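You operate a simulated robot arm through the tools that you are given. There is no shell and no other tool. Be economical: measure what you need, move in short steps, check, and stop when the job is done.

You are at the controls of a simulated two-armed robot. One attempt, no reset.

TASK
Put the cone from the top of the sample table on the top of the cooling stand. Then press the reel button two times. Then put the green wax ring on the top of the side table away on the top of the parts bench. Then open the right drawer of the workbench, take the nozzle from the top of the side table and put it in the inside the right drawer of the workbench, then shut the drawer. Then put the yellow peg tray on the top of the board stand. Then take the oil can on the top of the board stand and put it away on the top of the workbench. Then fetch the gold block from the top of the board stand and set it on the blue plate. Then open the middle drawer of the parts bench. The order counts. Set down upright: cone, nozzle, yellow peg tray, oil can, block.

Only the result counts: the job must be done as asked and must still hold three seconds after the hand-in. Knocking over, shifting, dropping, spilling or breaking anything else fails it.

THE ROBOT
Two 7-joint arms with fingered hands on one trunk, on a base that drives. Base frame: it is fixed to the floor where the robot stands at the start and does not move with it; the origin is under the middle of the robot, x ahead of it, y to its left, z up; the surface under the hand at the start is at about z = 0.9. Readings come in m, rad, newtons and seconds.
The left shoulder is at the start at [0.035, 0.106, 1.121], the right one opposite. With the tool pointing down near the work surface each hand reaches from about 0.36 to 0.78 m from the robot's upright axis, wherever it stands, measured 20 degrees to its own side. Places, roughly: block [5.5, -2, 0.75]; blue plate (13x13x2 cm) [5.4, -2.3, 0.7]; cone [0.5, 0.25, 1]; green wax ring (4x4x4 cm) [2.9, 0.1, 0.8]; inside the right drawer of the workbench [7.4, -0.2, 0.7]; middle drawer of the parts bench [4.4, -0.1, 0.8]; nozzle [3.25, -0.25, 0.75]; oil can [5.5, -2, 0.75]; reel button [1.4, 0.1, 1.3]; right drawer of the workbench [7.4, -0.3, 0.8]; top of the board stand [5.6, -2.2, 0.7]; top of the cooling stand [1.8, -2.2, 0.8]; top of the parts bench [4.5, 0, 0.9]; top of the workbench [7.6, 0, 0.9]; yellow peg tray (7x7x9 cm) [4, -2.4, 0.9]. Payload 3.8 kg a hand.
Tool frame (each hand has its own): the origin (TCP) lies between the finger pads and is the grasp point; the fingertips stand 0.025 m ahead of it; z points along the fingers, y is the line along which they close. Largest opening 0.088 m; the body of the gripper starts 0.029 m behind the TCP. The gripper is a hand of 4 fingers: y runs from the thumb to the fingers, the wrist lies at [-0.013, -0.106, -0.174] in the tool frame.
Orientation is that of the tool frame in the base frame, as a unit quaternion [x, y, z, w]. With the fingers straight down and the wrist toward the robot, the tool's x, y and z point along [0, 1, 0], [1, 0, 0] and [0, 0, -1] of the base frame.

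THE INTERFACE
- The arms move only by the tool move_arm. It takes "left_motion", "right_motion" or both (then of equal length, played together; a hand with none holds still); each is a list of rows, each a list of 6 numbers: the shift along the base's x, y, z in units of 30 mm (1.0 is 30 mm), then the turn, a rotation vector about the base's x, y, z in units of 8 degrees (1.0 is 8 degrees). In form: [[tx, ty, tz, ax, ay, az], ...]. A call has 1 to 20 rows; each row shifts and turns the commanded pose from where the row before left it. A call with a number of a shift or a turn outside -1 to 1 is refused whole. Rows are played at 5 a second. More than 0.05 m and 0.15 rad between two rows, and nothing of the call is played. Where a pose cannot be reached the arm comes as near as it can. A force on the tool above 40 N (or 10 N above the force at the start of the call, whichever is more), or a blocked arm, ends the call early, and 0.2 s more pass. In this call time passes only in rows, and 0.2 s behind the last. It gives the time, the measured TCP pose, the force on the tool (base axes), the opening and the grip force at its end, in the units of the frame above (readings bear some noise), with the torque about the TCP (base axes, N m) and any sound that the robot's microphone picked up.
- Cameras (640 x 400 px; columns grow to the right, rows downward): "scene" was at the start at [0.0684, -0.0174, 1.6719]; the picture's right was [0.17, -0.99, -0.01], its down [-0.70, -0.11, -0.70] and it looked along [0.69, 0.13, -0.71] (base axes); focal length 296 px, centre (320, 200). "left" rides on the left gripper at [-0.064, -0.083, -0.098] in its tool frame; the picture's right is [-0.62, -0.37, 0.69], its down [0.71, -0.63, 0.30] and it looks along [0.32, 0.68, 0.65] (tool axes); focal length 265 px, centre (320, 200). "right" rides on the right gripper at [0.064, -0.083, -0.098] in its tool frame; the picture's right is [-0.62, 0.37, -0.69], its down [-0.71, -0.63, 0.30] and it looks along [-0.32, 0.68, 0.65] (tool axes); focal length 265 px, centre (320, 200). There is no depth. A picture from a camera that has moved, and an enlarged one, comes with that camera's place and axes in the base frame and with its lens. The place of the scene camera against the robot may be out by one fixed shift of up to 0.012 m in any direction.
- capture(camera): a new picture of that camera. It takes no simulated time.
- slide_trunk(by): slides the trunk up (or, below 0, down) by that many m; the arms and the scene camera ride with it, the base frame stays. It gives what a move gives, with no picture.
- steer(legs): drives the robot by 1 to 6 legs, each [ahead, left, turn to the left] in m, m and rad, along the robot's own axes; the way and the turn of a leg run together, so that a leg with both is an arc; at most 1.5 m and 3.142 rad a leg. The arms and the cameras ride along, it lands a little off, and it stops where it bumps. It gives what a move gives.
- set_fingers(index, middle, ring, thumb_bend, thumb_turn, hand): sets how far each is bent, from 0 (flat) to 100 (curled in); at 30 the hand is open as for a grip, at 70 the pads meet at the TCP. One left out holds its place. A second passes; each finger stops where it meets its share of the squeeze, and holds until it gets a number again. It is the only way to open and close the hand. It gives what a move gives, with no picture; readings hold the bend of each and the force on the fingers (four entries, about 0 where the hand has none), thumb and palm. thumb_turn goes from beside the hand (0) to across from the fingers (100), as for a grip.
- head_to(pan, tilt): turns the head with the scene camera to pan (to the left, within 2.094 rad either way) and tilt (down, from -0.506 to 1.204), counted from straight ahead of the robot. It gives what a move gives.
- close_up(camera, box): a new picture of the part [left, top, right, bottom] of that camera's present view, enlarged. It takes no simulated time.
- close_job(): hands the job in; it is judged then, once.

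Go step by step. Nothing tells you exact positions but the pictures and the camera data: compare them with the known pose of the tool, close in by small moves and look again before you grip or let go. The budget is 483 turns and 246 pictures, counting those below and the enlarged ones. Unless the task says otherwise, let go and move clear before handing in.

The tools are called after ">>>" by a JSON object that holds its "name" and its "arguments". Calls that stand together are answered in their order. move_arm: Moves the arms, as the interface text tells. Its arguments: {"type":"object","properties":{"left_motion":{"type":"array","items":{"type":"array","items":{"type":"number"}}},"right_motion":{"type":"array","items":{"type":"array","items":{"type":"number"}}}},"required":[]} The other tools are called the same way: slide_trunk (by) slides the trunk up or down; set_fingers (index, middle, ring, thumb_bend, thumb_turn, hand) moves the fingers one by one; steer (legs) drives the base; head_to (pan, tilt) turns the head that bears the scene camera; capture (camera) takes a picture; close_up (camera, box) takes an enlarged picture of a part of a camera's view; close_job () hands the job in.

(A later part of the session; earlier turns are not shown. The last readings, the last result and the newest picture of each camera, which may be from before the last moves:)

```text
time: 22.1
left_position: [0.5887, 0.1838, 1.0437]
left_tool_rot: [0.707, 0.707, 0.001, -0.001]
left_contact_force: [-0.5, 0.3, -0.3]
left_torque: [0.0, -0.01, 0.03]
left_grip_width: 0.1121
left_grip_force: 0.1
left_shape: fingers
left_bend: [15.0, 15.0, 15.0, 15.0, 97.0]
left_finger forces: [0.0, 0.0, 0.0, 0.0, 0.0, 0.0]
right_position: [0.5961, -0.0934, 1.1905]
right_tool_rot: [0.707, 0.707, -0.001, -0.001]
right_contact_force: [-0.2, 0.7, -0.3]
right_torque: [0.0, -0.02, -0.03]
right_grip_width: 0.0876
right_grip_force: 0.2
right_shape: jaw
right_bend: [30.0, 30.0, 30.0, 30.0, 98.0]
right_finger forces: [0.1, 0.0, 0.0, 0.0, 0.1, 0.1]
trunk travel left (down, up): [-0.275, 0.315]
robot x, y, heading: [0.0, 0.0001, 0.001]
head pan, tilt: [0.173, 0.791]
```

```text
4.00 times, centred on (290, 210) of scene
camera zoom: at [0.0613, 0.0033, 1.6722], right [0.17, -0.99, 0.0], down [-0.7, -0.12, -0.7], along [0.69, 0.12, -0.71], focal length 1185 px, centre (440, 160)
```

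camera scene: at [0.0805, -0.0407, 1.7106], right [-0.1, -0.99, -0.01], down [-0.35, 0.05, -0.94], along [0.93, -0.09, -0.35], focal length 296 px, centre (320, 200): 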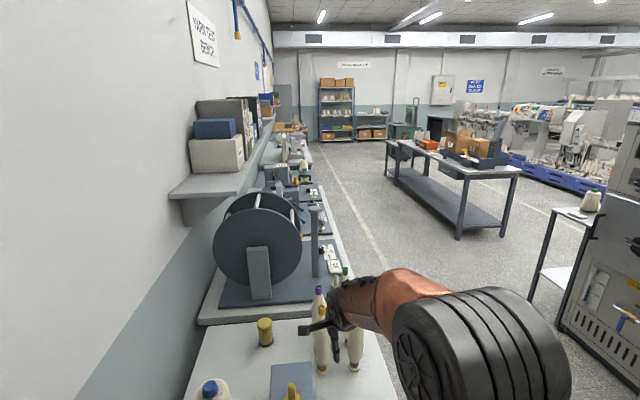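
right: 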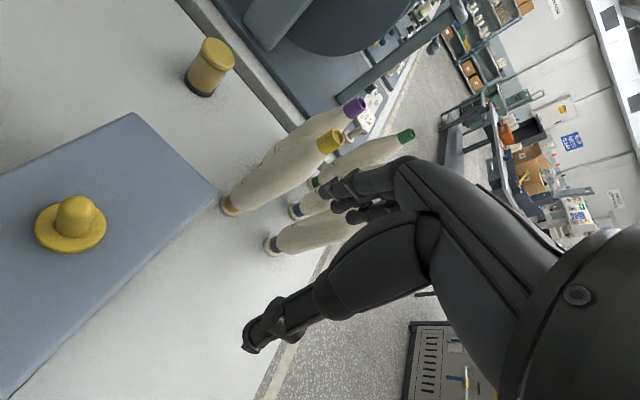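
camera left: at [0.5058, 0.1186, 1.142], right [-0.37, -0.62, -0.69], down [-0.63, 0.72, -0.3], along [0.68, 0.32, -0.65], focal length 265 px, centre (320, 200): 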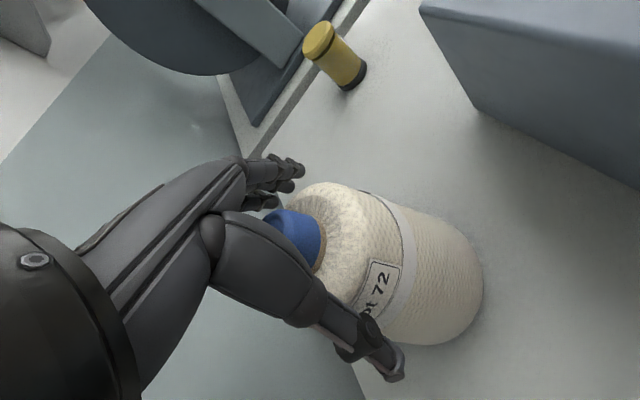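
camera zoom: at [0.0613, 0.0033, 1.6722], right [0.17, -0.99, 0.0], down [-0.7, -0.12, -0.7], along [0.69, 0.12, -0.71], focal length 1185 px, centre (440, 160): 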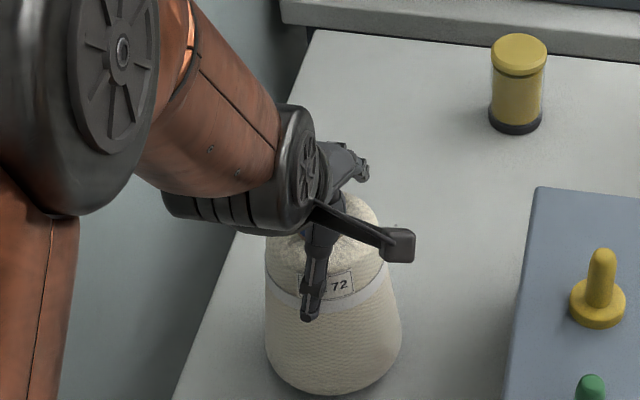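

Almost down; a few mm more, then close on the body.

>>> {"name": "move_arm", "arguments": {"left_motion": [[0, 0, -0.2, 0, 0, 0]]}}

>>> {"name": "set_fingers", "arguments": {"hand": "left", "index": 35, "middle": 35, "ring": 35, "thumb_bend": 35}}

>>> {"name": "set_fingers", "arguments": {"hand": "left", "index": 60, "middle": 60, "ring": 60, "thumb_bend": 60}}

>>> {"name": "capture", "arguments": {"camera": "left"}}

```text
time: 22.5
left_position: [0.5883, 0.1841, 1.039]
left_tool_rot: [0.708, 0.706, 0.0, -0.001]
left_contact_force: [0.3, -0.1, -0.4]
left_torque: [0.0, 0.0, -0.02]
left_grip_width: 0.1119
left_grip_force: 0.1
left_shape: fingers
left_bend: [15.0, 15.0, 15.0, 15.0, 97.0]
left_finger forces: [0.0, 0.0, 0.0, 0.0, 0.0, 0.0]
right_position: [0.5959, -0.0924, 1.1904]
right_tool_rot: [0.707, 0.707, 0.0, 0.0]
right_contact_force: [0.5, 0.9, -0.1]
right_torque: [-0.02, 0.0, -0.01]
right_grip_width: 0.0877
right_grip_force: 0.1
right_shape: jaw
right_bend: [30.0, 30.0, 30.0, 30.0, 98.0]
right_finger forces: [0.0, 0.1, 0.0, 0.1, 0.0, 0.0]
trunk travel left (down, up): [-0.275, 0.315]
robot x, y, heading: [-0.0015, -0.0012, 0.0]
head pan, tilt: [0.173, 0.791]
```

```text
time: 23.5
left_position: [0.5889, 0.1844, 1.039]
left_tool_rot: [0.708, 0.706, 0.0, -0.001]
left_contact_force: [3.0, -0.3, 3.9]
left_torque: [-0.01, -0.16, -0.03]
left_grip_width: 0.0852
left_grip_force: 6.4
left_shape: fingers
left_bend: [29.0, 33.0, 35.0, 31.0, 97.0]
left_finger forces: [6.2, 1.7, 0.2, 0.1, 4.6, 0.1]
right_position: [0.596, -0.0931, 1.1911]
right_tool_rot: [0.707, 0.707, 0.001, -0.001]
right_contact_force: [0.7, 0.5, 0.2]
right_torque: [-0.03, -0.01, 0.0]
right_grip_width: 0.0874
right_grip_force: 0.0
right_shape: jaw
right_bend: [30.0, 30.0, 30.0, 30.0, 98.0]
right_finger forces: [0.0, 0.0, 0.0, 0.0, 0.0, 0.1]
trunk travel left (down, up): [-0.275, 0.315]
robot x, y, heading: [0.001, -0.0004, 0.0]
head pan, tilt: [0.173, 0.791]
```

```text
time: 24.5
left_position: [0.5886, 0.1844, 1.0384]
left_tool_rot: [0.707, 0.707, 0.001, -0.002]
left_contact_force: [4.4, 1.6, 8.9]
left_torque: [0.14, -0.72, -0.04]
left_grip_width: 0.078
left_grip_force: 25.1
left_shape: fingers
left_bend: [36.0, 41.0, 44.0, 33.0, 94.0]
left_finger forces: [10.9, 8.5, 8.3, 0.0, 23.0, 0.1]
right_position: [0.5954, -0.093, 1.189]
right_tool_rot: [0.707, 0.707, 0.0, 0.0]
right_contact_force: [0.0, 0.7, -0.4]
right_torque: [-0.02, -0.02, -0.01]
right_grip_width: 0.088
right_grip_force: 0.1
right_shape: jaw
right_bend: [30.0, 30.0, 30.0, 30.0, 98.0]
right_finger forces: [0.0, 0.1, 0.1, 0.1, 0.1, 0.0]
trunk travel left (down, up): [-0.275, 0.315]
robot x, y, heading: [0.0005, 0.0016, -0.002]
head pan, tilt: [0.173, 0.791]
```

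```text
218 pictures are left
camera left: at [0.5054, 0.119, 1.137], right [-0.37, -0.62, -0.69], down [-0.63, 0.72, -0.3], along [0.68, 0.32, -0.65], focal length 265 px, centre (320, 200)
```

left: 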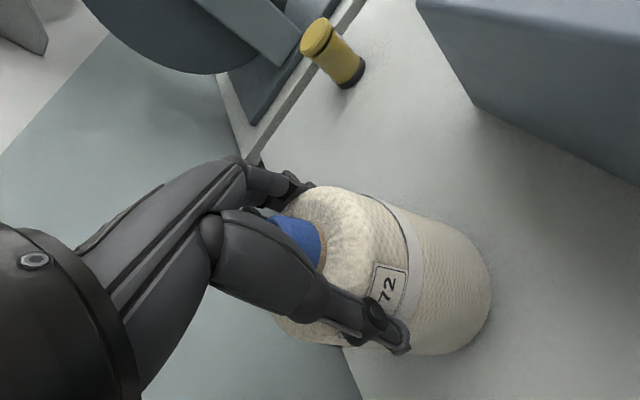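

All fingers hold with 25 N. I test with a short lift.

>>> {"name": "set_fingers", "arguments": {"hand": "left", "index": 75, "middle": 75, "ring": 75, "thumb_bend": 75}}

>>> {"name": "move_arm", "arguments": {"left_motion": [[0, 0, 0.4, 0, 0, 0], [0, 0, 0.4, 0, 0, 0]]}}

>>> {"name": "capture", "arguments": {"camera": "left"}}

>>> {"name": "close_up", "arguments": {"camera": "scene", "box": [240, 160, 340, 260]}}

```text
time: 25.5
left_position: [0.587, 0.1848, 1.0392]
left_tool_rot: [0.708, 0.707, 0.0, -0.001]
left_contact_force: [-0.2, 0.7, 9.0]
left_torque: [0.16, -0.36, -0.02]
left_grip_width: 0.0729
left_grip_force: 31.2
left_shape: fingers
left_bend: [31.0, 40.0, 43.0, 51.0, 93.0]
left_finger forces: [10.9, 10.1, 9.4, 0.0, 33.3, 0.1]
right_position: [0.5935, -0.0935, 1.1905]
right_tool_rot: [0.707, 0.707, 0.0, 0.001]
right_contact_force: [-0.8, 0.1, -0.1]
right_torque: [0.01, -0.03, 0.01]
right_grip_width: 0.0878
right_grip_force: 0.1
right_shape: jaw
right_bend: [30.0, 30.0, 30.0, 30.0, 98.0]
right_finger forces: [0.1, 0.0, 0.0, 0.0, 0.0, 0.0]
trunk travel left (down, up): [-0.275, 0.315]
robot x, y, heading: [-0.0018, -0.0018, 0.004]
head pan, tilt: [0.173, 0.791]
```

```text
time: 26.1
left_position: [0.588, 0.1844, 1.063]
left_tool_rot: [0.708, 0.706, -0.001, -0.002]
left_contact_force: [-0.1, 0.1, -3.5]
left_torque: [-0.03, 0.03, 0.0]
left_grip_width: 0.0723
left_grip_force: 29.0
left_shape: fingers
left_bend: [31.0, 41.0, 44.0, 52.0, 93.0]
left_finger forces: [10.3, 8.8, 8.1, 0.0, 30.3, 0.0]
right_position: [0.5953, -0.0933, 1.1909]
right_tool_rot: [0.707, 0.707, 0.001, 0.0]
right_contact_force: [0.3, -0.5, -0.1]
right_torque: [-0.01, -0.01, -0.04]
right_grip_width: 0.0875
right_grip_force: 0.1
right_shape: jaw
right_bend: [30.0, 30.0, 30.0, 30.0, 98.0]
right_finger forces: [0.0, 0.0, 0.0, 0.1, 0.0, 0.0]
trunk travel left (down, up): [-0.275, 0.315]
robot x, y, heading: [-0.0023, 0.0006, -0.0]
head pan, tilt: [0.173, 0.791]
```

```text
217 pictures are left
camera left: at [0.505, 0.1191, 1.1606], right [-0.37, -0.62, -0.69], down [-0.63, 0.72, -0.3], along [0.68, 0.32, -0.66], focal length 265 px, centre (320, 200)
```

left: 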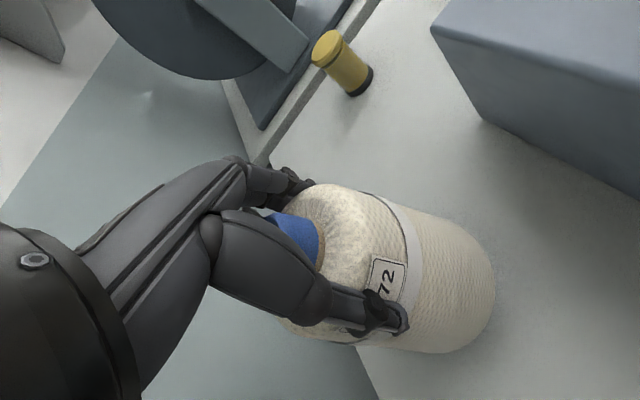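

```text
4.00 times, centred on (290, 210) of scene
camera zoom: at [0.0606, 0.0032, 1.6722], right [0.17, -0.99, 0.0], down [-0.7, -0.12, -0.7], along [0.69, 0.12, -0.71], focal length 1185 px, centre (440, 160)
```

zoom: 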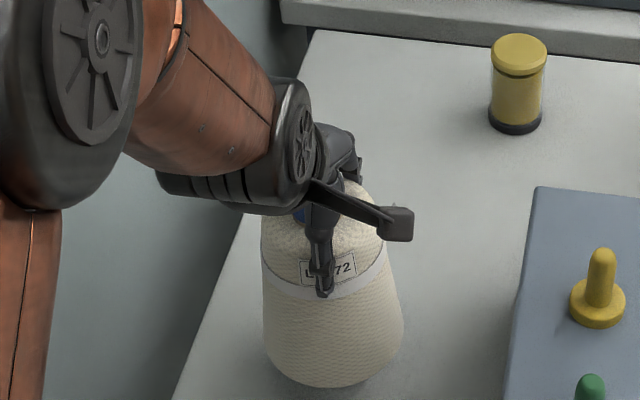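

The cone is lifted and weighs about 3.5 N. I raise both hands and draw them in for driving.

>>> {"name": "move_arm", "arguments": {"left_motion": [[0, 0, 0.9, 0, 0, 0], [0, 0, 0.9, 0, 0, 0], [0, 0, 0.9, 0, 0, 0], [0, 0, 0.9, 0, 0, 0], [0, 0, 0.9, 0, 0, 0], [-0.9, 0, 0, 0, 0, 0], [-0.9, 0, 0, 0, 0, 0], [-0.9, 0, 0, 0, 0, 0], [-0.9, 0, 0, 0, 0, 0], [-0.9, 0, 0, 0, 0, 0], [-0.9, 0, 0, 0, 0, 0]], "right_motion": [[0, 0, 0.6, 0, 0, 0], [0, 0, 0.6, 0, 0, 0], [0, 0, 0.6, 0, 0, 0], [0, 0, 0.6, 0, 0, 0], [0, 0, 0.6, 0, 0, 0], [-0.9, -0.5, 0, 0, 0, 0], [-0.9, -0.5, 0, 0, 0, 0], [-0.9, -0.5, 0, 0, 0, 0], [-0.9, -0.5, 0, 0, 0, 0], [-0.9, -0.5, 0, 0, 0, 0], [-0.9, -0.5, 0, 0, 0, 0]]}}

>>> {"name": "head_to", "arguments": {"pan": -1.2, "tilt": 0.6}}

>>> {"name": "capture", "arguments": {"camera": "scene"}}

```text
time: 28.5
left_position: [0.4241, 0.1817, 1.1983]
left_tool_rot: [0.707, 0.707, 0.002, 0.0]
left_contact_force: [0.5, -0.9, -2.8]
left_torque: [-0.03, -0.06, 0.02]
left_grip_width: 0.0721
left_grip_force: 28.7
left_shape: fingers
left_bend: [31.0, 41.0, 44.0, 52.0, 93.0]
left_finger forces: [10.3, 8.8, 8.2, 0.0, 30.1, 0.1]
right_position: [0.4314, -0.1847, 1.2791]
right_tool_rot: [0.707, 0.708, 0.001, 0.001]
right_contact_force: [0.0, -0.2, 0.6]
right_torque: [0.0, 0.0, 0.0]
right_grip_width: 0.0877
right_grip_force: 0.0
right_shape: jaw
right_bend: [30.0, 30.0, 30.0, 30.0, 98.0]
right_finger forces: [0.0, 0.0, 0.0, 0.1, 0.0, 0.0]
trunk travel left (down, up): [-0.275, 0.315]
robot x, y, heading: [-0.0033, -0.0039, -0.0]
head pan, tilt: [0.173, 0.791]
```

```text
time: 30.0
left_position: [0.4276, 0.1833, 1.1974]
left_tool_rot: [0.707, 0.707, 0.001, -0.001]
left_contact_force: [0.2, -0.6, -3.8]
left_torque: [0.01, -0.02, -0.01]
left_grip_width: 0.072
left_grip_force: 28.8
left_shape: fingers
left_bend: [31.0, 41.0, 44.0, 52.0, 93.0]
left_finger forces: [10.3, 8.8, 8.3, 0.0, 30.0, 0.0]
right_position: [0.4343, -0.1834, 1.2807]
right_tool_rot: [0.708, 0.707, 0.0, 0.0]
right_contact_force: [0.9, 0.2, 0.7]
right_torque: [0.04, 0.01, -0.01]
right_grip_width: 0.0875
right_grip_force: 0.1
right_shape: jaw
right_bend: [30.0, 30.0, 30.0, 30.0, 98.0]
right_finger forces: [0.0, 0.0, 0.0, 0.1, 0.0, 0.0]
trunk travel left (down, up): [-0.275, 0.315]
robot x, y, heading: [0.0006, -0.0006, -0.001]
head pan, tilt: [-1.201, 0.6]
```

```text
215 pictures are left
camera scene: at [0.013, -0.0931, 1.6884], right [-0.93, -0.36, 0.0], down [-0.2, 0.53, -0.82], along [0.3, -0.77, -0.57], focal length 296 px, centre (320, 200)
```

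scene: 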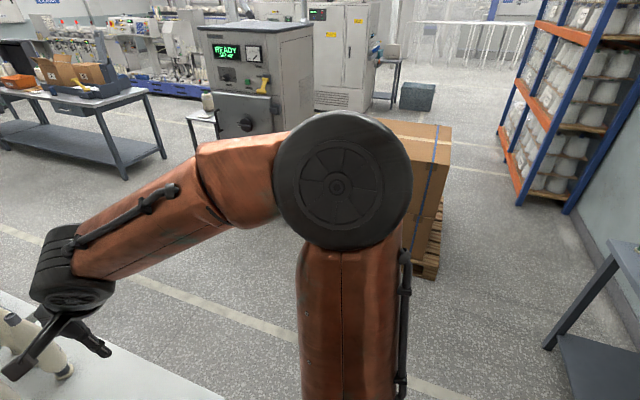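

The way through the aisle at y ≈ -1.1 is free. I back off, strafe right, drive ahead and turn to face the cooling stand.

>>> {"name": "steer", "arguments": {"legs": [[-0.3, 0, 0], [0, -1.1, 0], [1.0, 0, 0], [0.95, 0, 0], [0, 0, -1.571]]}}

>>> {"name": "head_to", "arguments": {"pan": 0.1, "tilt": 0.6}}

>>> {"name": "capture", "arguments": {"camera": "scene"}}

```text
time: 50.5
left_position: [1.82, -1.5659, 1.1962]
left_tool_rot: [1.0, -0.011, 0.001, -0.001]
left_contact_force: [0.4, -0.8, -3.8]
left_torque: [-0.01, 0.02, 0.0]
left_grip_width: 0.0716
left_grip_force: 27.3
left_shape: fingers
left_bend: [31.0, 41.0, 44.0, 53.0, 93.0]
left_finger forces: [9.8, 8.6, 8.1, 0.0, 28.7, 0.0]
right_position: [1.4539, -1.5674, 1.2795]
right_tool_rot: [1.0, -0.009, 0.001, 0.0]
right_contact_force: [-0.4, 0.1, 0.4]
right_torque: [-0.03, 0.05, 0.0]
right_grip_width: 0.0878
right_grip_force: 0.1
right_shape: jaw
right_bend: [30.0, 30.0, 30.0, 30.0, 98.0]
right_finger forces: [0.0, 0.0, 0.0, 0.0, 0.0, 0.0]
trunk travel left (down, up): [-0.275, 0.315]
robot x, y, heading: [1.6451, -1.1364, -1.588]
head pan, tilt: [-1.201, 0.6]
```

```text
time: 51.9
left_position: [1.821, -1.5671, 1.1985]
left_tool_rot: [1.0, -0.011, 0.0, 0.0]
left_contact_force: [0.6, -0.4, -3.9]
left_torque: [0.0, 0.0, -0.01]
left_grip_width: 0.0715
left_grip_force: 27.0
left_shape: fingers
left_bend: [31.0, 41.0, 44.0, 53.0, 93.0]
left_finger forces: [9.8, 8.7, 8.2, 0.0, 28.8, 0.0]
right_position: [1.4538, -1.5669, 1.2788]
right_tool_rot: [1.0, -0.01, 0.0, 0.0]
right_contact_force: [-0.1, -0.2, -0.1]
right_torque: [0.02, 0.0, -0.05]
right_grip_width: 0.0879
right_grip_force: 0.0
right_shape: jaw
right_bend: [30.0, 30.0, 30.0, 30.0, 98.0]
right_finger forces: [0.0, 0.0, 0.0, 0.1, 0.0, 0.1]
trunk travel left (down, up): [-0.275, 0.315]
robot x, y, heading: [1.6446, -1.139, -1.589]
head pan, tilt: [0.099, 0.6]
```

```text
214 pictures are left
camera scene: at [1.6529, -1.2154, 1.6884], right [-1.0, -0.08, 0.0], down [-0.04, 0.56, -0.82], along [0.07, -0.82, -0.57], focal length 296 px, centre (320, 200)
```

scene: 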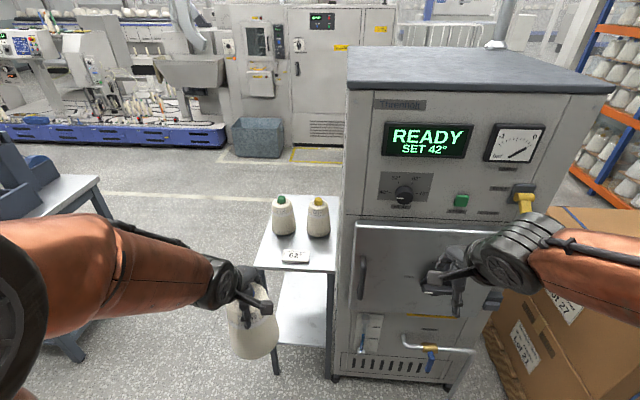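

I see the stand with two cones at the back and a sign at the front. I zoom in to find free room.

>>> {"name": "close_up", "arguments": {"camera": "scene", "box": [230, 180, 350, 290]}}

```text
3.64 times, centred on (290, 235) of scene
camera zoom: at [1.6529, -1.2154, 1.6884], right [-1.0, -0.08, 0.0], down [-0.04, 0.56, -0.82], along [0.07, -0.82, -0.57], focal length 1078 px, centre (429, 73)
```

zoom: 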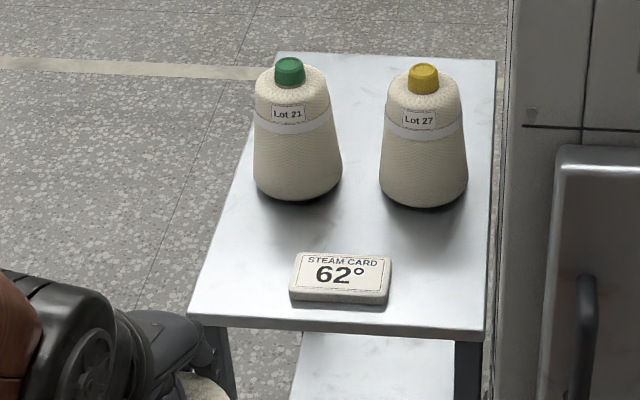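

The free place is behind the two cones, about (1.825, -2.42). First I tuck the right arm aside so it clears the oven.

>>> {"name": "move_arm", "arguments": {"right_motion": [[-0.8, 0.6, 0, 0, 0, 0], [-0.8, 0.8, 0, 0, 0, 0], [-0.8, 0.9, 0, 0, 0, 0], [-0.8, 0.9, 0, 0, 0, 0], [-0.8, 0.9, 0, 0, 0, 0], [-0.8, 0.9, 0, 0, 0, 0], [-0.8, 0.9, 0, 0, 0, 0], [-0.8, 0.9, 0, 0, 0, 0], [-0.8, 0.9, 0, 0, 0, 0], [-0.8, 0.9, 0, 0, 0, 0]]}}

>>> {"name": "head_to", "arguments": {"pan": -0.6, "tilt": 0.8}}

>>> {"name": "capture", "arguments": {"camera": "scene"}}

```text
time: 54.1
left_position: [1.8206, -1.5655, 1.1984]
left_tool_rot: [1.0, -0.011, 0.0, -0.001]
left_contact_force: [0.2, 0.0, -4.0]
left_torque: [-0.02, 0.0, -0.03]
left_grip_width: 0.0716
left_grip_force: 27.5
left_shape: fingers
left_bend: [31.0, 41.0, 44.0, 53.0, 93.0]
left_finger forces: [9.7, 8.6, 8.1, 0.1, 28.8, 0.1]
right_position: [1.213, -1.3059, 1.2788]
right_tool_rot: [1.0, -0.01, 0.0, 0.0]
right_contact_force: [-0.4, 0.5, 0.3]
right_torque: [0.04, 0.01, 0.0]
right_grip_width: 0.0876
right_grip_force: 0.1
right_shape: jaw
right_bend: [30.0, 30.0, 30.0, 30.0, 98.0]
right_finger forces: [0.0, 0.1, 0.1, 0.0, 0.0, 0.1]
trunk travel left (down, up): [-0.275, 0.315]
robot x, y, heading: [1.646, -1.1343, -1.593]
head pan, tilt: [0.099, 0.6]
```

```text
time: 55.2
left_position: [1.8212, -1.5658, 1.1974]
left_tool_rot: [1.0, -0.011, 0.001, -0.001]
left_contact_force: [-0.5, 0.2, -3.4]
left_torque: [-0.02, -0.01, -0.02]
left_grip_width: 0.0716
left_grip_force: 27.8
left_shape: fingers
left_bend: [31.0, 41.0, 44.0, 53.0, 93.0]
left_finger forces: [9.8, 8.6, 8.1, 0.0, 28.7, 0.0]
right_position: [1.2135, -1.3083, 1.2786]
right_tool_rot: [1.0, -0.01, -0.001, 0.0]
right_contact_force: [-0.7, 0.3, 0.4]
right_torque: [-0.03, 0.0, 0.0]
right_grip_width: 0.0873
right_grip_force: 0.1
right_shape: jaw
right_bend: [30.0, 30.0, 30.0, 30.0, 98.0]
right_finger forces: [0.0, 0.1, 0.1, 0.0, 0.0, 0.0]
trunk travel left (down, up): [-0.275, 0.315]
robot x, y, heading: [1.6475, -1.1362, -1.59]
head pan, tilt: [-0.6, 0.799]
```

```text
212 pictures are left
camera scene: at [1.599, -1.1928, 1.6716], right [-0.81, 0.58, 0.0], down [0.42, 0.58, -0.7], along [-0.4, -0.57, -0.72], focal length 296 px, centre (320, 200)
```

scene: 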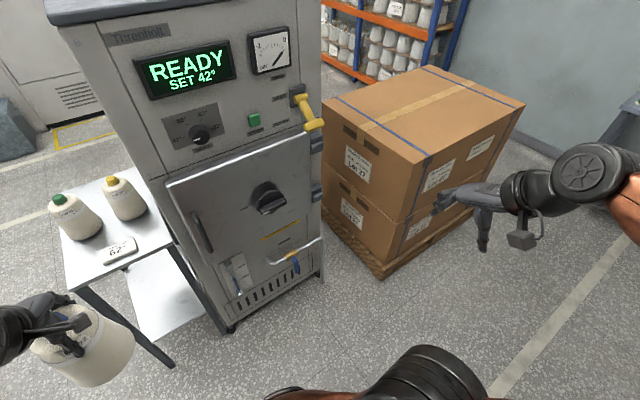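

I draw the right hand further back, and drive the base toward the stand in two steps.

>>> {"name": "move_arm", "arguments": {"right_motion": [[0.1, 0.9, 0, 0, 0, 0], [0.1, 0.9, 0, 0, 0, 0], [0.1, 0.9, 0, 0, 0, 0], [0.1, 0.9, 0, 0, 0, 0], [0.1, 0.9, 0, 0, 0, 0], [0.1, 0.9, 0, 0, 0, 0]]}}

>>> {"name": "steer", "arguments": {"legs": [[0.28, 0.165, 0.015]]}}

>>> {"name": "head_to", "arguments": {"pan": 0.0, "tilt": 0.8}}

>>> {"name": "capture", "arguments": {"camera": "scene"}}

```text
time: 56.6
left_position: [1.8211, -1.5652, 1.1976]
left_tool_rot: [1.0, -0.01, 0.001, 0.0]
left_contact_force: [-0.4, 1.1, -3.2]
left_torque: [0.01, 0.01, 0.01]
left_grip_width: 0.0717
left_grip_force: 28.0
left_shape: fingers
left_bend: [31.0, 41.0, 44.0, 53.0, 93.0]
left_finger forces: [9.7, 8.6, 8.1, 0.1, 28.6, 0.1]
right_position: [1.231, -1.1456, 1.2791]
right_tool_rot: [1.0, -0.01, 0.001, 0.0]
right_contact_force: [-0.5, 0.6, 0.4]
right_torque: [0.01, -0.02, 0.04]
right_grip_width: 0.0878
right_grip_force: 0.0
right_shape: jaw
right_bend: [30.0, 30.0, 30.0, 30.0, 98.0]
right_finger forces: [0.0, 0.0, 0.1, 0.0, 0.0, 0.0]
trunk travel left (down, up): [-0.275, 0.315]
robot x, y, heading: [1.6461, -1.1352, -1.59]
head pan, tilt: [-0.6, 0.799]
```

```text
time: 58.8
left_position: [1.989, -1.8484, 1.1974]
left_tool_rot: [1.0, -0.003, 0.001, -0.001]
left_contact_force: [-0.4, 0.3, -2.9]
left_torque: [-0.03, 0.04, 0.0]
left_grip_width: 0.0718
left_grip_force: 27.2
left_shape: fingers
left_bend: [31.0, 41.0, 44.0, 53.0, 93.0]
left_finger forces: [9.8, 8.7, 8.3, 0.1, 28.6, 0.0]
right_position: [1.3935, -1.4377, 1.2798]
right_tool_rot: [1.0, -0.001, 0.0, -0.001]
right_contact_force: [0.7, -1.0, 0.3]
right_torque: [0.01, -0.03, 0.01]
right_grip_width: 0.0876
right_grip_force: 0.1
right_shape: jaw
right_bend: [30.0, 30.0, 30.0, 30.0, 98.0]
right_finger forces: [0.0, 0.1, 0.1, 0.0, 0.0, 0.0]
trunk travel left (down, up): [-0.275, 0.315]
robot x, y, heading: [1.8055, -1.4211, -1.574]
head pan, tilt: [-0.6, 0.799]
```

```text
time: 59.8
left_position: [1.9888, -1.8459, 1.1971]
left_tool_rot: [1.0, -0.003, 0.001, -0.001]
left_contact_force: [-0.2, -0.2, -3.4]
left_torque: [0.02, 0.01, -0.02]
left_grip_width: 0.0717
left_grip_force: 27.8
left_shape: fingers
left_bend: [31.0, 41.0, 44.0, 53.0, 93.0]
left_finger forces: [9.7, 8.7, 8.0, 0.0, 28.6, 0.0]
right_position: [1.3935, -1.4362, 1.2806]
right_tool_rot: [1.0, 0.0, 0.0, 0.0]
right_contact_force: [-0.2, -0.8, -1.1]
right_torque: [0.02, -0.02, 0.0]
right_grip_width: 0.0877
right_grip_force: 0.0
right_shape: jaw
right_bend: [30.0, 30.0, 30.0, 30.0, 98.0]
right_finger forces: [0.0, 0.1, 0.1, 0.0, 0.0, 0.0]
trunk travel left (down, up): [-0.275, 0.315]
robot x, y, heading: [1.807, -1.4219, -1.571]
head pan, tilt: [0.0, 0.799]
```

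```text
211 pictures are left
camera scene: at [1.8068, -1.4915, 1.6715], right [-1.0, 0.0, 0.0], down [0.0, 0.72, -0.7], along [0.0, -0.7, -0.72], focal length 296 px, centre (320, 200)
```

scene: 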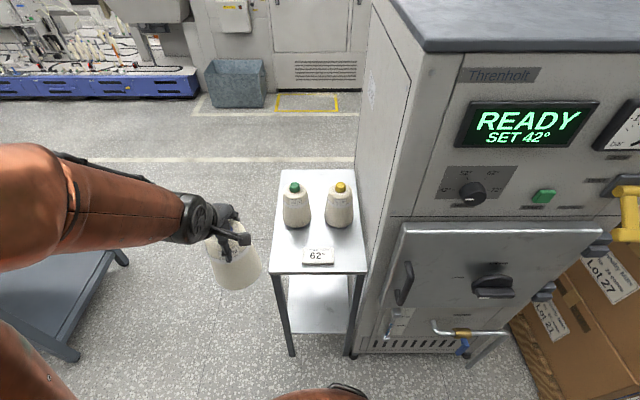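

Geometry confirmed; the target is (1.81, -2.42). I drive 0.25 m closer.

>>> {"name": "steer", "arguments": {"legs": [[0.25, 0, 0]]}}

>>> {"name": "capture", "arguments": {"camera": "scene"}}

```text
time: 61.6
left_position: [1.9859, -2.0976, 1.1973]
left_tool_rot: [1.0, -0.004, 0.001, -0.001]
left_contact_force: [0.0, -0.1, -3.2]
left_torque: [-0.02, 0.0, 0.01]
left_grip_width: 0.0717
left_grip_force: 27.4
left_shape: fingers
left_bend: [31.0, 41.0, 44.0, 53.0, 93.0]
left_finger forces: [9.7, 8.6, 8.2, 0.1, 28.7, 0.0]
right_position: [1.3926, -1.6867, 1.2795]
right_tool_rot: [1.0, -0.003, 0.001, 0.0]
right_contact_force: [0.6, -0.7, 0.5]
right_torque: [0.02, 0.0, -0.01]
right_grip_width: 0.0877
right_grip_force: 0.1
right_shape: jaw
right_bend: [30.0, 30.0, 30.0, 30.0, 98.0]
right_finger forces: [0.0, 0.0, 0.0, 0.0, 0.0, 0.1]
trunk travel left (down, up): [-0.275, 0.315]
robot x, y, heading: [1.8093, -1.6704, -1.574]
head pan, tilt: [0.0, 0.799]
```

```text
210 pictures are left
camera scene: at [1.8055, -1.7421, 1.6715], right [-1.0, 0.01, 0.0], down [0.0, 0.72, -0.7], along [0.0, -0.7, -0.72], focal length 296 px, centre (320, 200)
```

scene: 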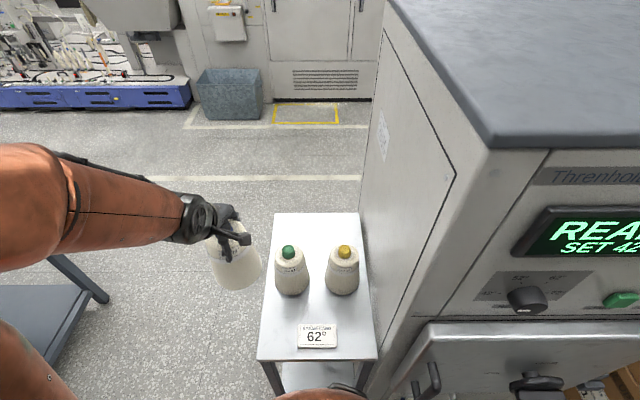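

I move the cone at height to above the free place behind the two cones.

>>> {"name": "move_arm", "arguments": {"left_motion": [[-0.49, -0.895, 0, 0, 0, 0], [-0.49, -0.895, 0, 0, 0, 0], [-0.49, -0.895, 0, 0, 0, 0], [-0.49, -0.895, 0, 0, 0, 0], [-0.49, -0.895, 0, 0, 0, 0], [-0.49, -0.895, 0, 0, 0, 0], [-0.49, -0.895, 0, 0, 0, 0], [-0.49, -0.895, 0, 0, 0, 0], [-0.49, -0.895, 0, 0, 0, 0], [-0.49, -0.895, 0, 0, 0, 0], [-0.49, -0.895, 0, 0, 0, 0], [-0.49, -0.895, 0, 0, 0, 0]]}}

>>> {"name": "capture", "arguments": {"camera": "scene"}}

>>> {"name": "capture", "arguments": {"camera": "left"}}

```text
time: 64.2
left_position: [1.8134, -2.4037, 1.1921]
left_tool_rot: [1.0, -0.004, 0.001, -0.004]
left_contact_force: [-0.5, 0.3, -3.3]
left_torque: [-0.03, 0.04, -0.01]
left_grip_width: 0.0713
left_grip_force: 27.2
left_shape: fingers
left_bend: [31.0, 41.0, 44.0, 53.0, 93.0]
left_finger forces: [9.7, 8.7, 8.2, 0.0, 27.9, 0.0]
left hand out of reach, approached as far as the arm can: row 12
right_position: [1.3918, -1.6853, 1.2795]
right_tool_rot: [1.0, -0.003, 0.001, 0.0]
right_contact_force: [0.5, 0.5, -0.6]
right_torque: [0.01, -0.03, -0.01]
right_grip_width: 0.0876
right_grip_force: 0.0
right_shape: jaw
right_bend: [30.0, 30.0, 30.0, 30.0, 98.0]
right_finger forces: [0.0, 0.0, 0.0, 0.1, 0.1, 0.0]
trunk travel left (down, up): [-0.275, 0.315]
robot x, y, heading: [1.8075, -1.668, -1.574]
head pan, tilt: [0.0, 0.799]
```

```text
209 pictures are left
camera scene: at [1.8052, -1.7416, 1.6715], right [-1.0, 0.01, 0.0], down [0.0, 0.72, -0.7], along [0.0, -0.7, -0.72], focal length 296 px, centre (320, 200)
```

scene: 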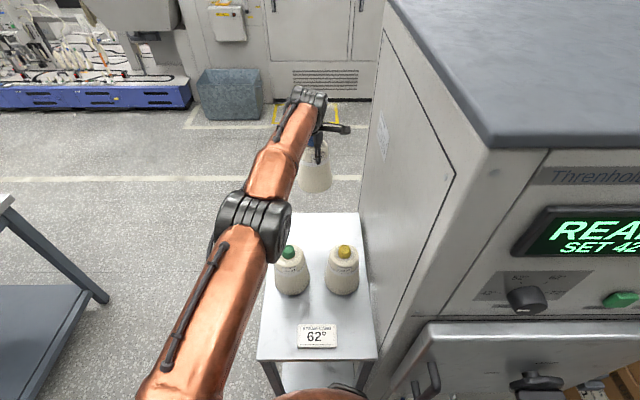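

```text
208 pictures are left
camera left: at [1.7504, -2.3207, 1.2904], right [-0.62, 0.38, -0.69], down [0.72, 0.63, -0.3], along [0.32, -0.68, -0.66], focal length 265 px, centre (320, 200)
```

left: 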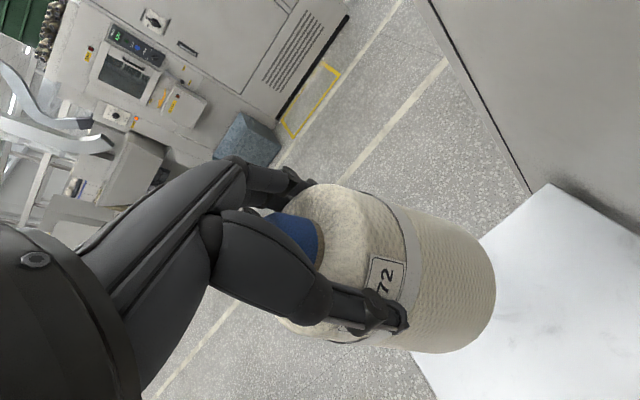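

It is over the place at (1.813, -2.404). I lower partway and look.

>>> {"name": "move_arm", "arguments": {"left_motion": [[0, 0, -0.9, 0, 0, 0], [0, 0, -0.9, 0, 0, 0], [0, 0, -0.9, 0, 0, 0], [0, 0, -0.9, 0, 0, 0], [0, 0, -0.9, 0, 0, 0]]}}

>>> {"name": "capture", "arguments": {"camera": "scene"}}

>>> {"name": "capture", "arguments": {"camera": "left"}}

```text
time: 65.4
left_position: [1.8136, -2.4026, 1.0595]
left_tool_rot: [1.0, -0.004, 0.001, -0.001]
left_contact_force: [-0.8, 0.2, -3.9]
left_torque: [0.02, 0.05, -0.01]
left_grip_width: 0.0711
left_grip_force: 26.9
left_shape: fingers
left_bend: [31.0, 41.0, 44.0, 53.0, 93.0]
left_finger forces: [9.6, 8.5, 8.1, 0.1, 27.5, 0.0]
right_position: [1.3927, -1.686, 1.2802]
right_tool_rot: [1.0, -0.002, 0.001, 0.001]
right_contact_force: [0.6, 0.7, -0.1]
right_torque: [-0.02, 0.0, -0.05]
right_grip_width: 0.0878
right_grip_force: 0.1
right_shape: jaw
right_bend: [30.0, 30.0, 30.0, 30.0, 98.0]
right_finger forces: [0.0, 0.0, 0.0, 0.1, 0.0, 0.0]
trunk travel left (down, up): [-0.275, 0.315]
robot x, y, heading: [1.8049, -1.6671, -1.576]
head pan, tilt: [0.0, 0.799]
```

```text
207 pictures are left
camera scene: at [1.8054, -1.742, 1.6715], right [-1.0, 0.01, 0.0], down [0.0, 0.72, -0.7], along [0.0, -0.7, -0.72], focal length 296 px, centre (320, 200)
```

scene: 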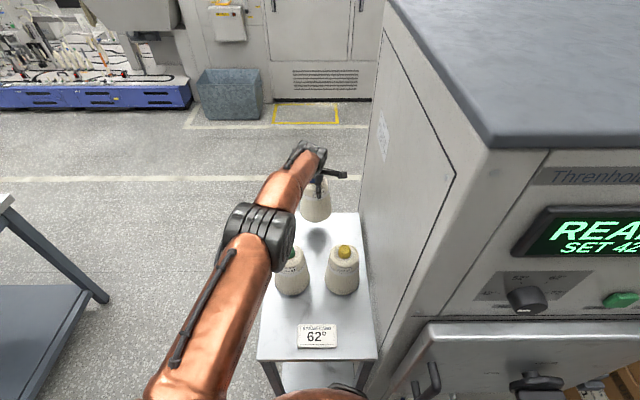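

```text
206 pictures are left
camera left: at [1.7492, -2.3205, 1.1576], right [-0.62, 0.37, -0.69], down [0.72, 0.63, -0.3], along [0.32, -0.68, -0.65], focal length 265 px, centre (320, 200)
```

left: 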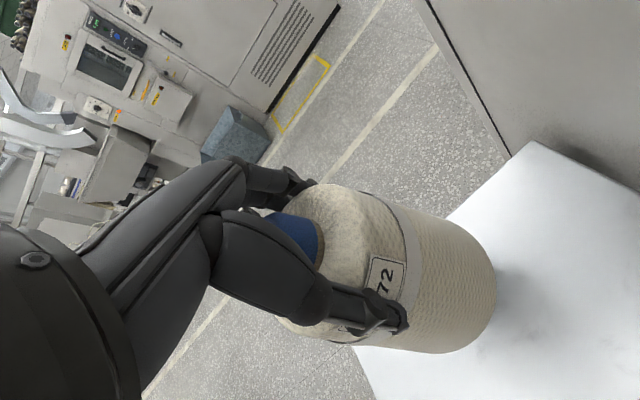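

Good clearance on all sides. I lower on.

>>> {"name": "move_arm", "arguments": {"left_motion": [[0, 0, -0.9, 0, 0, 0], [0, 0, -0.9, 0, 0, 0], [0, 0, -0.7, 0, 0, 0]]}}

>>> {"name": "capture", "arguments": {"camera": "scene"}}

>>> {"name": "capture", "arguments": {"camera": "left"}}

```text
time: 66.2
left_position: [1.8117, -2.402, 0.9897]
left_tool_rot: [1.0, -0.004, -0.001, 0.005]
left_contact_force: [-2.6, 0.4, 10.4]
left_torque: [-0.35, -0.13, -0.05]
left_grip_width: 0.071
left_grip_force: 30.1
left_shape: fingers
left_bend: [31.0, 41.0, 44.0, 53.0, 92.0]
left_finger forces: [10.7, 9.6, 9.0, 0.0, 30.1, 0.0]
right_position: [1.3909, -1.6824, 1.2803]
right_tool_rot: [1.0, -0.004, 0.0, 0.0]
right_contact_force: [-1.1, 0.9, -0.3]
right_torque: [0.01, 0.0, -0.02]
right_grip_width: 0.0877
right_grip_force: 0.1
right_shape: jaw
right_bend: [30.0, 30.0, 30.0, 30.0, 98.0]
right_finger forces: [0.0, 0.0, 0.0, 0.0, 0.0, 0.0]
trunk travel left (down, up): [-0.275, 0.315]
robot x, y, heading: [1.805, -1.6678, -1.573]
head pan, tilt: [0.0, 0.799]
```

```text
205 pictures are left
camera scene: at [1.805, -1.7376, 1.6719], right [-1.0, 0.01, 0.0], down [0.0, 0.72, -0.7], along [0.0, -0.7, -0.72], focal length 296 px, centre (320, 200)
```

scene: 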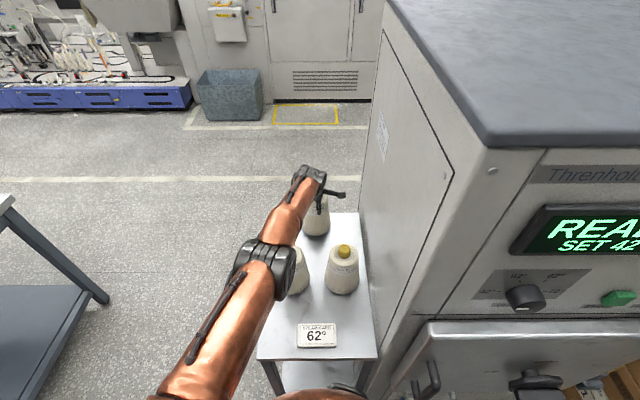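

```text
204 pictures are left
camera left: at [1.7489, -2.3173, 1.087], right [-0.62, 0.37, -0.7], down [0.72, 0.62, -0.31], along [0.32, -0.69, -0.65], focal length 265 px, centre (320, 200)
```

left: 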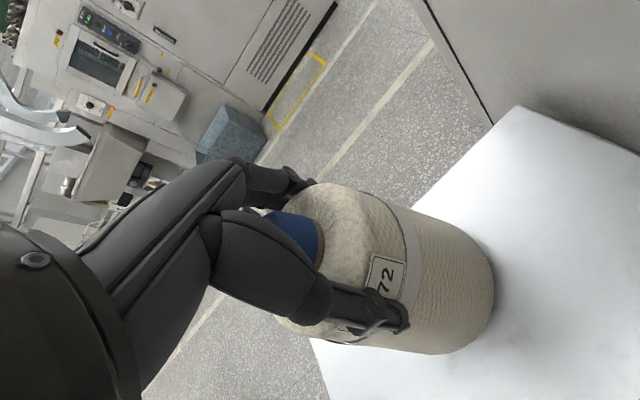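

Contact felt with 10 N upward. I check closely that the cone is standing on the stand.

>>> {"name": "close_up", "arguments": {"camera": "scene", "box": [260, 150, 380, 225]}}

>>> {"name": "close_up", "arguments": {"camera": "left", "box": [280, 160, 600, 360]}}

```text
5.33 times, centred on (320, 188) of scene
camera zoom: at [1.805, -1.7376, 1.6719], right [-1.0, 0.01, 0.0], down [0.0, 0.72, -0.7], along [0.0, -0.7, -0.72], focal length 1580 px, centre (320, 267)
```

zoom: 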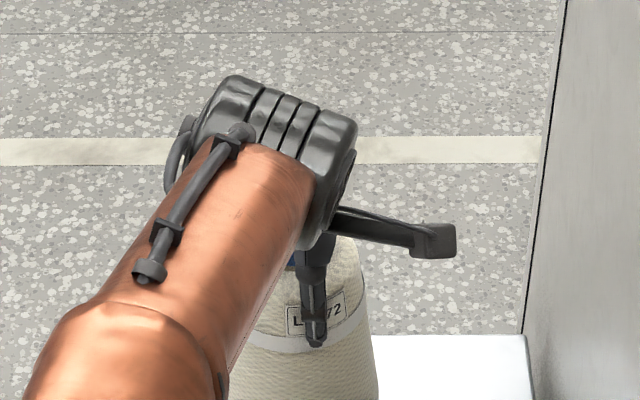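

```text
2.00 times, centred on (440, 260) of left
camera zoom: at [1.7489, -2.3173, 1.087], right [-0.62, 0.37, -0.7], down [0.72, 0.62, -0.31], along [0.32, -0.69, -0.65], focal length 531 px, centre (80, 80)
```

zoom: 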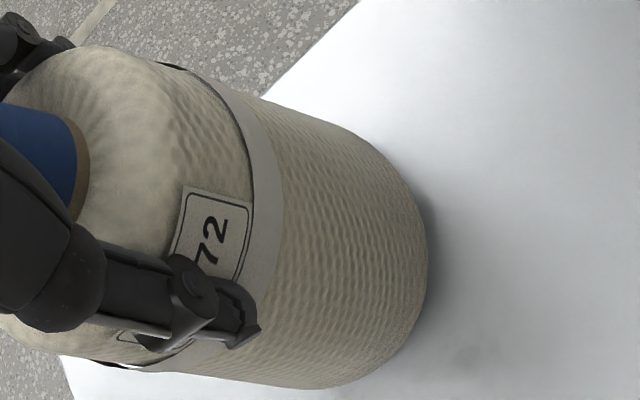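

The stand top is a bit higher than thought (about 0.84), so its rear edge is nearer. I lift, shift 20 mm toward me and lower again.

>>> {"name": "move_arm", "arguments": {"left_motion": [[0, 0, 0.6, 0, 0, 0], [0, 0.7, 0, 0, 0, 0], [0, 0, -0.35, 0, 0, 0], [0, 0, -0.2, 0, 0, 0]]}}

```text
time: 67.2
left_position: [1.8144, -2.396, 0.9901]
left_tool_rot: [1.0, -0.005, 0.002, 0.001]
left_contact_force: [-0.3, 1.1, 0.8]
left_torque: [0.0, -0.02, 0.05]
left_grip_width: 0.0708
left_grip_force: 27.2
left_shape: fingers
left_bend: [31.0, 42.0, 45.0, 54.0, 92.0]
left_finger forces: [9.6, 8.5, 8.3, 0.0, 28.6, 0.0]
left hand out of reach, approached as far as the arm can: row 2, 3
right_position: [1.3922, -1.6847, 1.2799]
right_tool_rot: [1.0, -0.003, 0.001, 0.0]
right_contact_force: [-0.4, 0.8, 0.6]
right_torque: [0.01, 0.01, -0.01]
right_grip_width: 0.088
right_grip_force: 0.0
right_shape: jaw
right_bend: [30.0, 30.0, 30.0, 30.0, 98.0]
right_finger forces: [0.0, 0.0, 0.1, 0.0, 0.0, 0.1]
trunk travel left (down, up): [-0.275, 0.315]
robot x, y, heading: [1.8044, -1.6711, -1.577]
head pan, tilt: [0.0, 0.799]
```

The commanded pose was ahead of the real one. I lift again, shift 15 mm more, and lower.

>>> {"name": "move_arm", "arguments": {"left_motion": [[0, 0, 0.6, 0, 0, 0], [0, 0.5, 0, 0, 0, 0], [0, 0, -0.4, 0, 0, 0], [0, 0, -0.2, 0, 0, 0], [0, 0, -0.1, 0, 0, 0]]}}

>>> {"name": "capture", "arguments": {"camera": "left"}}

```text
time: 68.4
left_position: [1.8133, -2.3819, 0.9891]
left_tool_rot: [1.0, -0.005, 0.0, 0.003]
left_contact_force: [-1.9, 3.1, 12.7]
left_torque: [0.14, -0.01, 0.07]
left_grip_width: 0.0712
left_grip_force: 28.8
left_shape: fingers
left_bend: [31.0, 42.0, 45.0, 53.0, 92.0]
left_finger forces: [9.6, 8.0, 7.9, 0.0, 31.3, 0.0]
right_position: [1.3915, -1.6836, 1.2798]
right_tool_rot: [1.0, -0.003, 0.0, 0.001]
right_contact_force: [-0.8, -1.3, 0.0]
right_torque: [-0.03, -0.03, 0.0]
right_grip_width: 0.0875
right_grip_force: 0.2
right_shape: jaw
right_bend: [30.0, 30.0, 30.0, 30.0, 98.0]
right_finger forces: [0.0, 0.0, 0.0, 0.0, 0.0, 0.0]
trunk travel left (down, up): [-0.275, 0.315]
robot x, y, heading: [1.8073, -1.6682, -1.58]
head pan, tilt: [0.0, 0.799]
```

```text
201 pictures are left
camera left: at [1.7502, -2.2981, 1.0877], right [-0.62, 0.37, -0.69], down [0.72, 0.62, -0.31], along [0.32, -0.69, -0.65], focal length 265 px, centre (320, 200)
```

left: 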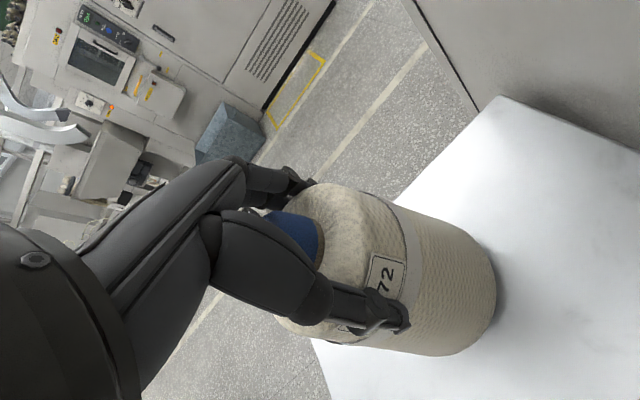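

It stands firmly. I relieve the push and open the hand in steps.

>>> {"name": "move_arm", "arguments": {"left_motion": [[0, 0, 0.1, 0, 0, 0]]}}

>>> {"name": "set_fingers", "arguments": {"hand": "left", "index": 28, "middle": 34, "ring": 36, "thumb_bend": 34}}

>>> {"name": "set_fingers", "arguments": {"hand": "left", "index": 15, "middle": 15, "ring": 15, "thumb_bend": 15}}

>>> {"name": "capture", "arguments": {"camera": "left"}}

```text
time: 68.8
left_position: [1.8137, -2.3809, 0.9904]
left_tool_rot: [1.0, -0.005, 0.0, 0.0]
left_contact_force: [-2.1, 0.0, 9.1]
left_torque: [-0.17, -0.02, -0.01]
left_grip_width: 0.071
left_grip_force: 29.0
left_shape: fingers
left_bend: [31.0, 42.0, 45.0, 54.0, 92.0]
left_finger forces: [10.2, 8.9, 8.6, 0.1, 29.6, 0.0]
right_position: [1.391, -1.6849, 1.2792]
right_tool_rot: [1.0, -0.004, 0.0, 0.0]
right_contact_force: [-0.5, -0.2, -1.1]
right_torque: [-0.04, 0.01, 0.02]
right_grip_width: 0.0878
right_grip_force: 0.0
right_shape: jaw
right_bend: [30.0, 30.0, 30.0, 30.0, 98.0]
right_finger forces: [0.1, 0.1, 0.0, 0.0, 0.1, 0.0]
trunk travel left (down, up): [-0.275, 0.315]
robot x, y, heading: [1.8051, -1.6722, -1.576]
head pan, tilt: [0.0, 0.799]
```

```text
time: 69.8
left_position: [1.8145, -2.3794, 0.9884]
left_tool_rot: [1.0, -0.004, 0.001, -0.001]
left_contact_force: [-1.0, 2.0, 1.5]
left_torque: [0.04, 0.0, 0.0]
left_grip_width: 0.0874
left_grip_force: 2.7
left_shape: fingers
left_bend: [28.0, 33.0, 35.0, 32.0, 97.0]
left_finger forces: [0.9, 0.9, 0.4, 0.0, 3.7, 0.1]
right_position: [1.3927, -1.6855, 1.2806]
right_tool_rot: [1.0, -0.002, 0.0, 0.0]
right_contact_force: [0.7, 0.1, 0.4]
right_torque: [0.01, -0.02, -0.02]
right_grip_width: 0.0877
right_grip_force: 0.0
right_shape: jaw
right_bend: [30.0, 30.0, 30.0, 30.0, 98.0]
right_finger forces: [0.1, 0.0, 0.1, 0.0, 0.1, 0.0]
trunk travel left (down, up): [-0.275, 0.315]
robot x, y, heading: [1.8057, -1.6691, -1.578]
head pan, tilt: [0.0, 0.799]
```

```text
time: 70.8
left_position: [1.8149, -2.3811, 0.989]
left_tool_rot: [1.0, -0.004, 0.0, 0.0]
left_contact_force: [0.2, 1.6, 0.0]
left_torque: [0.0, 0.04, -0.01]
left_grip_width: 0.113
left_grip_force: 0.1
left_shape: fingers
left_bend: [15.0, 15.0, 15.0, 14.0, 97.0]
left_finger forces: [0.0, 0.0, 0.0, 0.0, 0.6, 0.1]
right_position: [1.3906, -1.6852, 1.2798]
right_tool_rot: [1.0, -0.002, 0.0, 0.0]
right_contact_force: [-0.9, -0.5, 0.1]
right_torque: [-0.04, -0.01, -0.06]
right_grip_width: 0.0876
right_grip_force: 0.0
right_shape: jaw
right_bend: [30.0, 30.0, 30.0, 30.0, 98.0]
right_finger forces: [0.0, 0.0, 0.1, 0.0, 0.0, 0.0]
trunk travel left (down, up): [-0.275, 0.315]
robot x, y, heading: [1.8099, -1.6683, -1.574]
head pan, tilt: [0.0, 0.799]
```

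```text
200 pictures are left
camera left: at [1.751, -2.2984, 1.0872], right [-0.62, 0.37, -0.69], down [0.72, 0.63, -0.3], along [0.32, -0.69, -0.65], focal length 265 px, centre (320, 200)
```

left: 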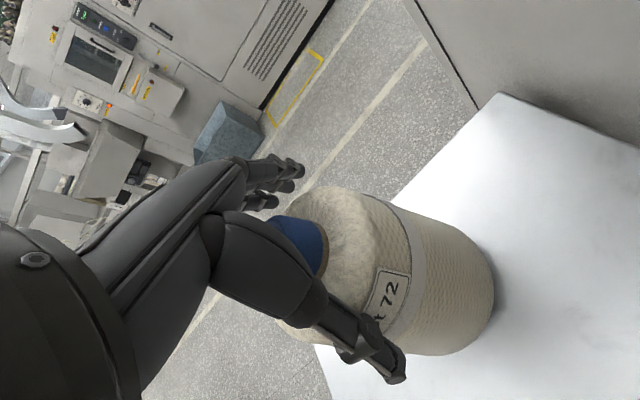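

The thumb still grazes the cone; I open it fully and then rise straight up.

>>> {"name": "set_fingers", "arguments": {"hand": "left", "thumb_bend": 3, "index": 8, "middle": 8, "ring": 8}}

>>> {"name": "move_arm", "arguments": {"left_motion": [[0, 0, 0.4, 0, 0, 0], [0, 0, 0.6, 0, 0, 0], [0, 0, 0.9, 0, 0, 0], [0, 0, 0.9, 0, 0, 0], [0, 0, 0.9, 0, 0, 0], [0, 0, 0.9, 0, 0, 0], [0, 0, 0.9, 0, 0, 0]]}}

>>> {"name": "capture", "arguments": {"camera": "scene"}}

>>> {"name": "capture", "arguments": {"camera": "left"}}

```text
time: 71.8
left_position: [1.8144, -2.3809, 0.9893]
left_tool_rot: [1.0, -0.004, 0.002, -0.001]
left_contact_force: [0.2, -0.1, -0.3]
left_torque: [-0.01, -0.03, 0.0]
left_grip_width: 0.124
left_grip_force: 0.0
left_shape: fingers
left_bend: [8.0, 8.0, 8.0, 3.0, 97.0]
left_finger forces: [0.0, 0.1, 0.0, 0.0, 0.0, 0.0]
right_position: [1.3914, -1.6849, 1.2789]
right_tool_rot: [1.0, -0.003, 0.001, 0.0]
right_contact_force: [1.3, 0.2, -0.8]
right_torque: [0.04, 0.01, 0.03]
right_grip_width: 0.0876
right_grip_force: 0.0
right_shape: jaw
right_bend: [30.0, 30.0, 30.0, 30.0, 98.0]
right_finger forces: [0.1, 0.0, 0.1, 0.0, 0.0, 0.1]
trunk travel left (down, up): [-0.275, 0.315]
robot x, y, heading: [1.8051, -1.6736, -1.576]
head pan, tilt: [0.0, 0.799]
```

```text
time: 73.4
left_position: [1.8149, -2.3813, 1.1546]
left_tool_rot: [1.0, -0.004, 0.0, -0.001]
left_contact_force: [-0.5, 0.3, 0.1]
left_torque: [0.01, 0.03, 0.03]
left_grip_width: 0.1238
left_grip_force: 0.1
left_shape: fingers
left_bend: [8.0, 8.0, 8.0, 3.0, 97.0]
left_finger forces: [0.1, 0.0, 0.0, 0.1, 0.0, 0.0]
right_position: [1.3915, -1.6854, 1.2804]
right_tool_rot: [1.0, -0.002, 0.001, 0.0]
right_contact_force: [-0.1, -0.2, 0.0]
right_torque: [0.0, -0.03, -0.02]
right_grip_width: 0.0876
right_grip_force: 0.1
right_shape: jaw
right_bend: [30.0, 30.0, 30.0, 30.0, 98.0]
right_finger forces: [0.1, 0.0, 0.0, 0.1, 0.0, 0.0]
trunk travel left (down, up): [-0.275, 0.315]
robot x, y, heading: [1.8054, -1.6702, -1.574]
head pan, tilt: [0.0, 0.799]
```

```text
199 pictures are left
camera scene: at [1.8054, -1.7406, 1.6716], right [-1.0, 0.01, 0.0], down [0.0, 0.72, -0.7], along [0.0, -0.7, -0.72], focal length 296 px, centre (320, 200)
```

scene: 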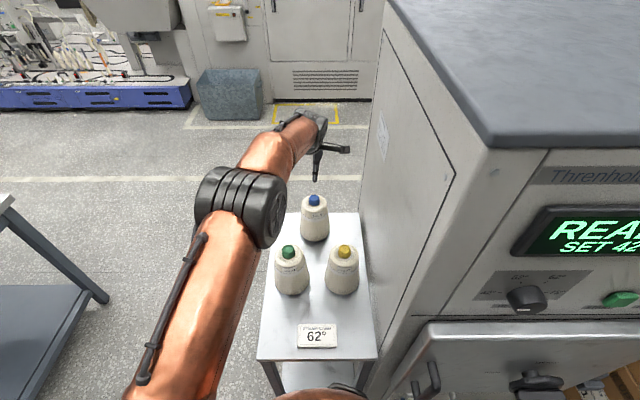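

```text
198 pictures are left
camera left: at [1.7509, -2.2974, 1.2533], right [-0.62, 0.37, -0.69], down [0.72, 0.62, -0.3], along [0.32, -0.69, -0.65], focal length 265 px, centre (320, 200)
```

left: 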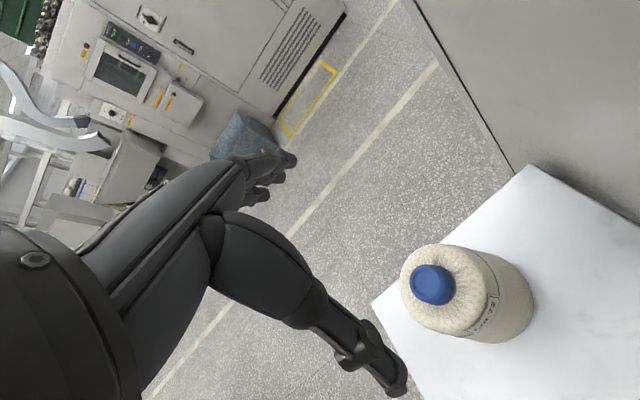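

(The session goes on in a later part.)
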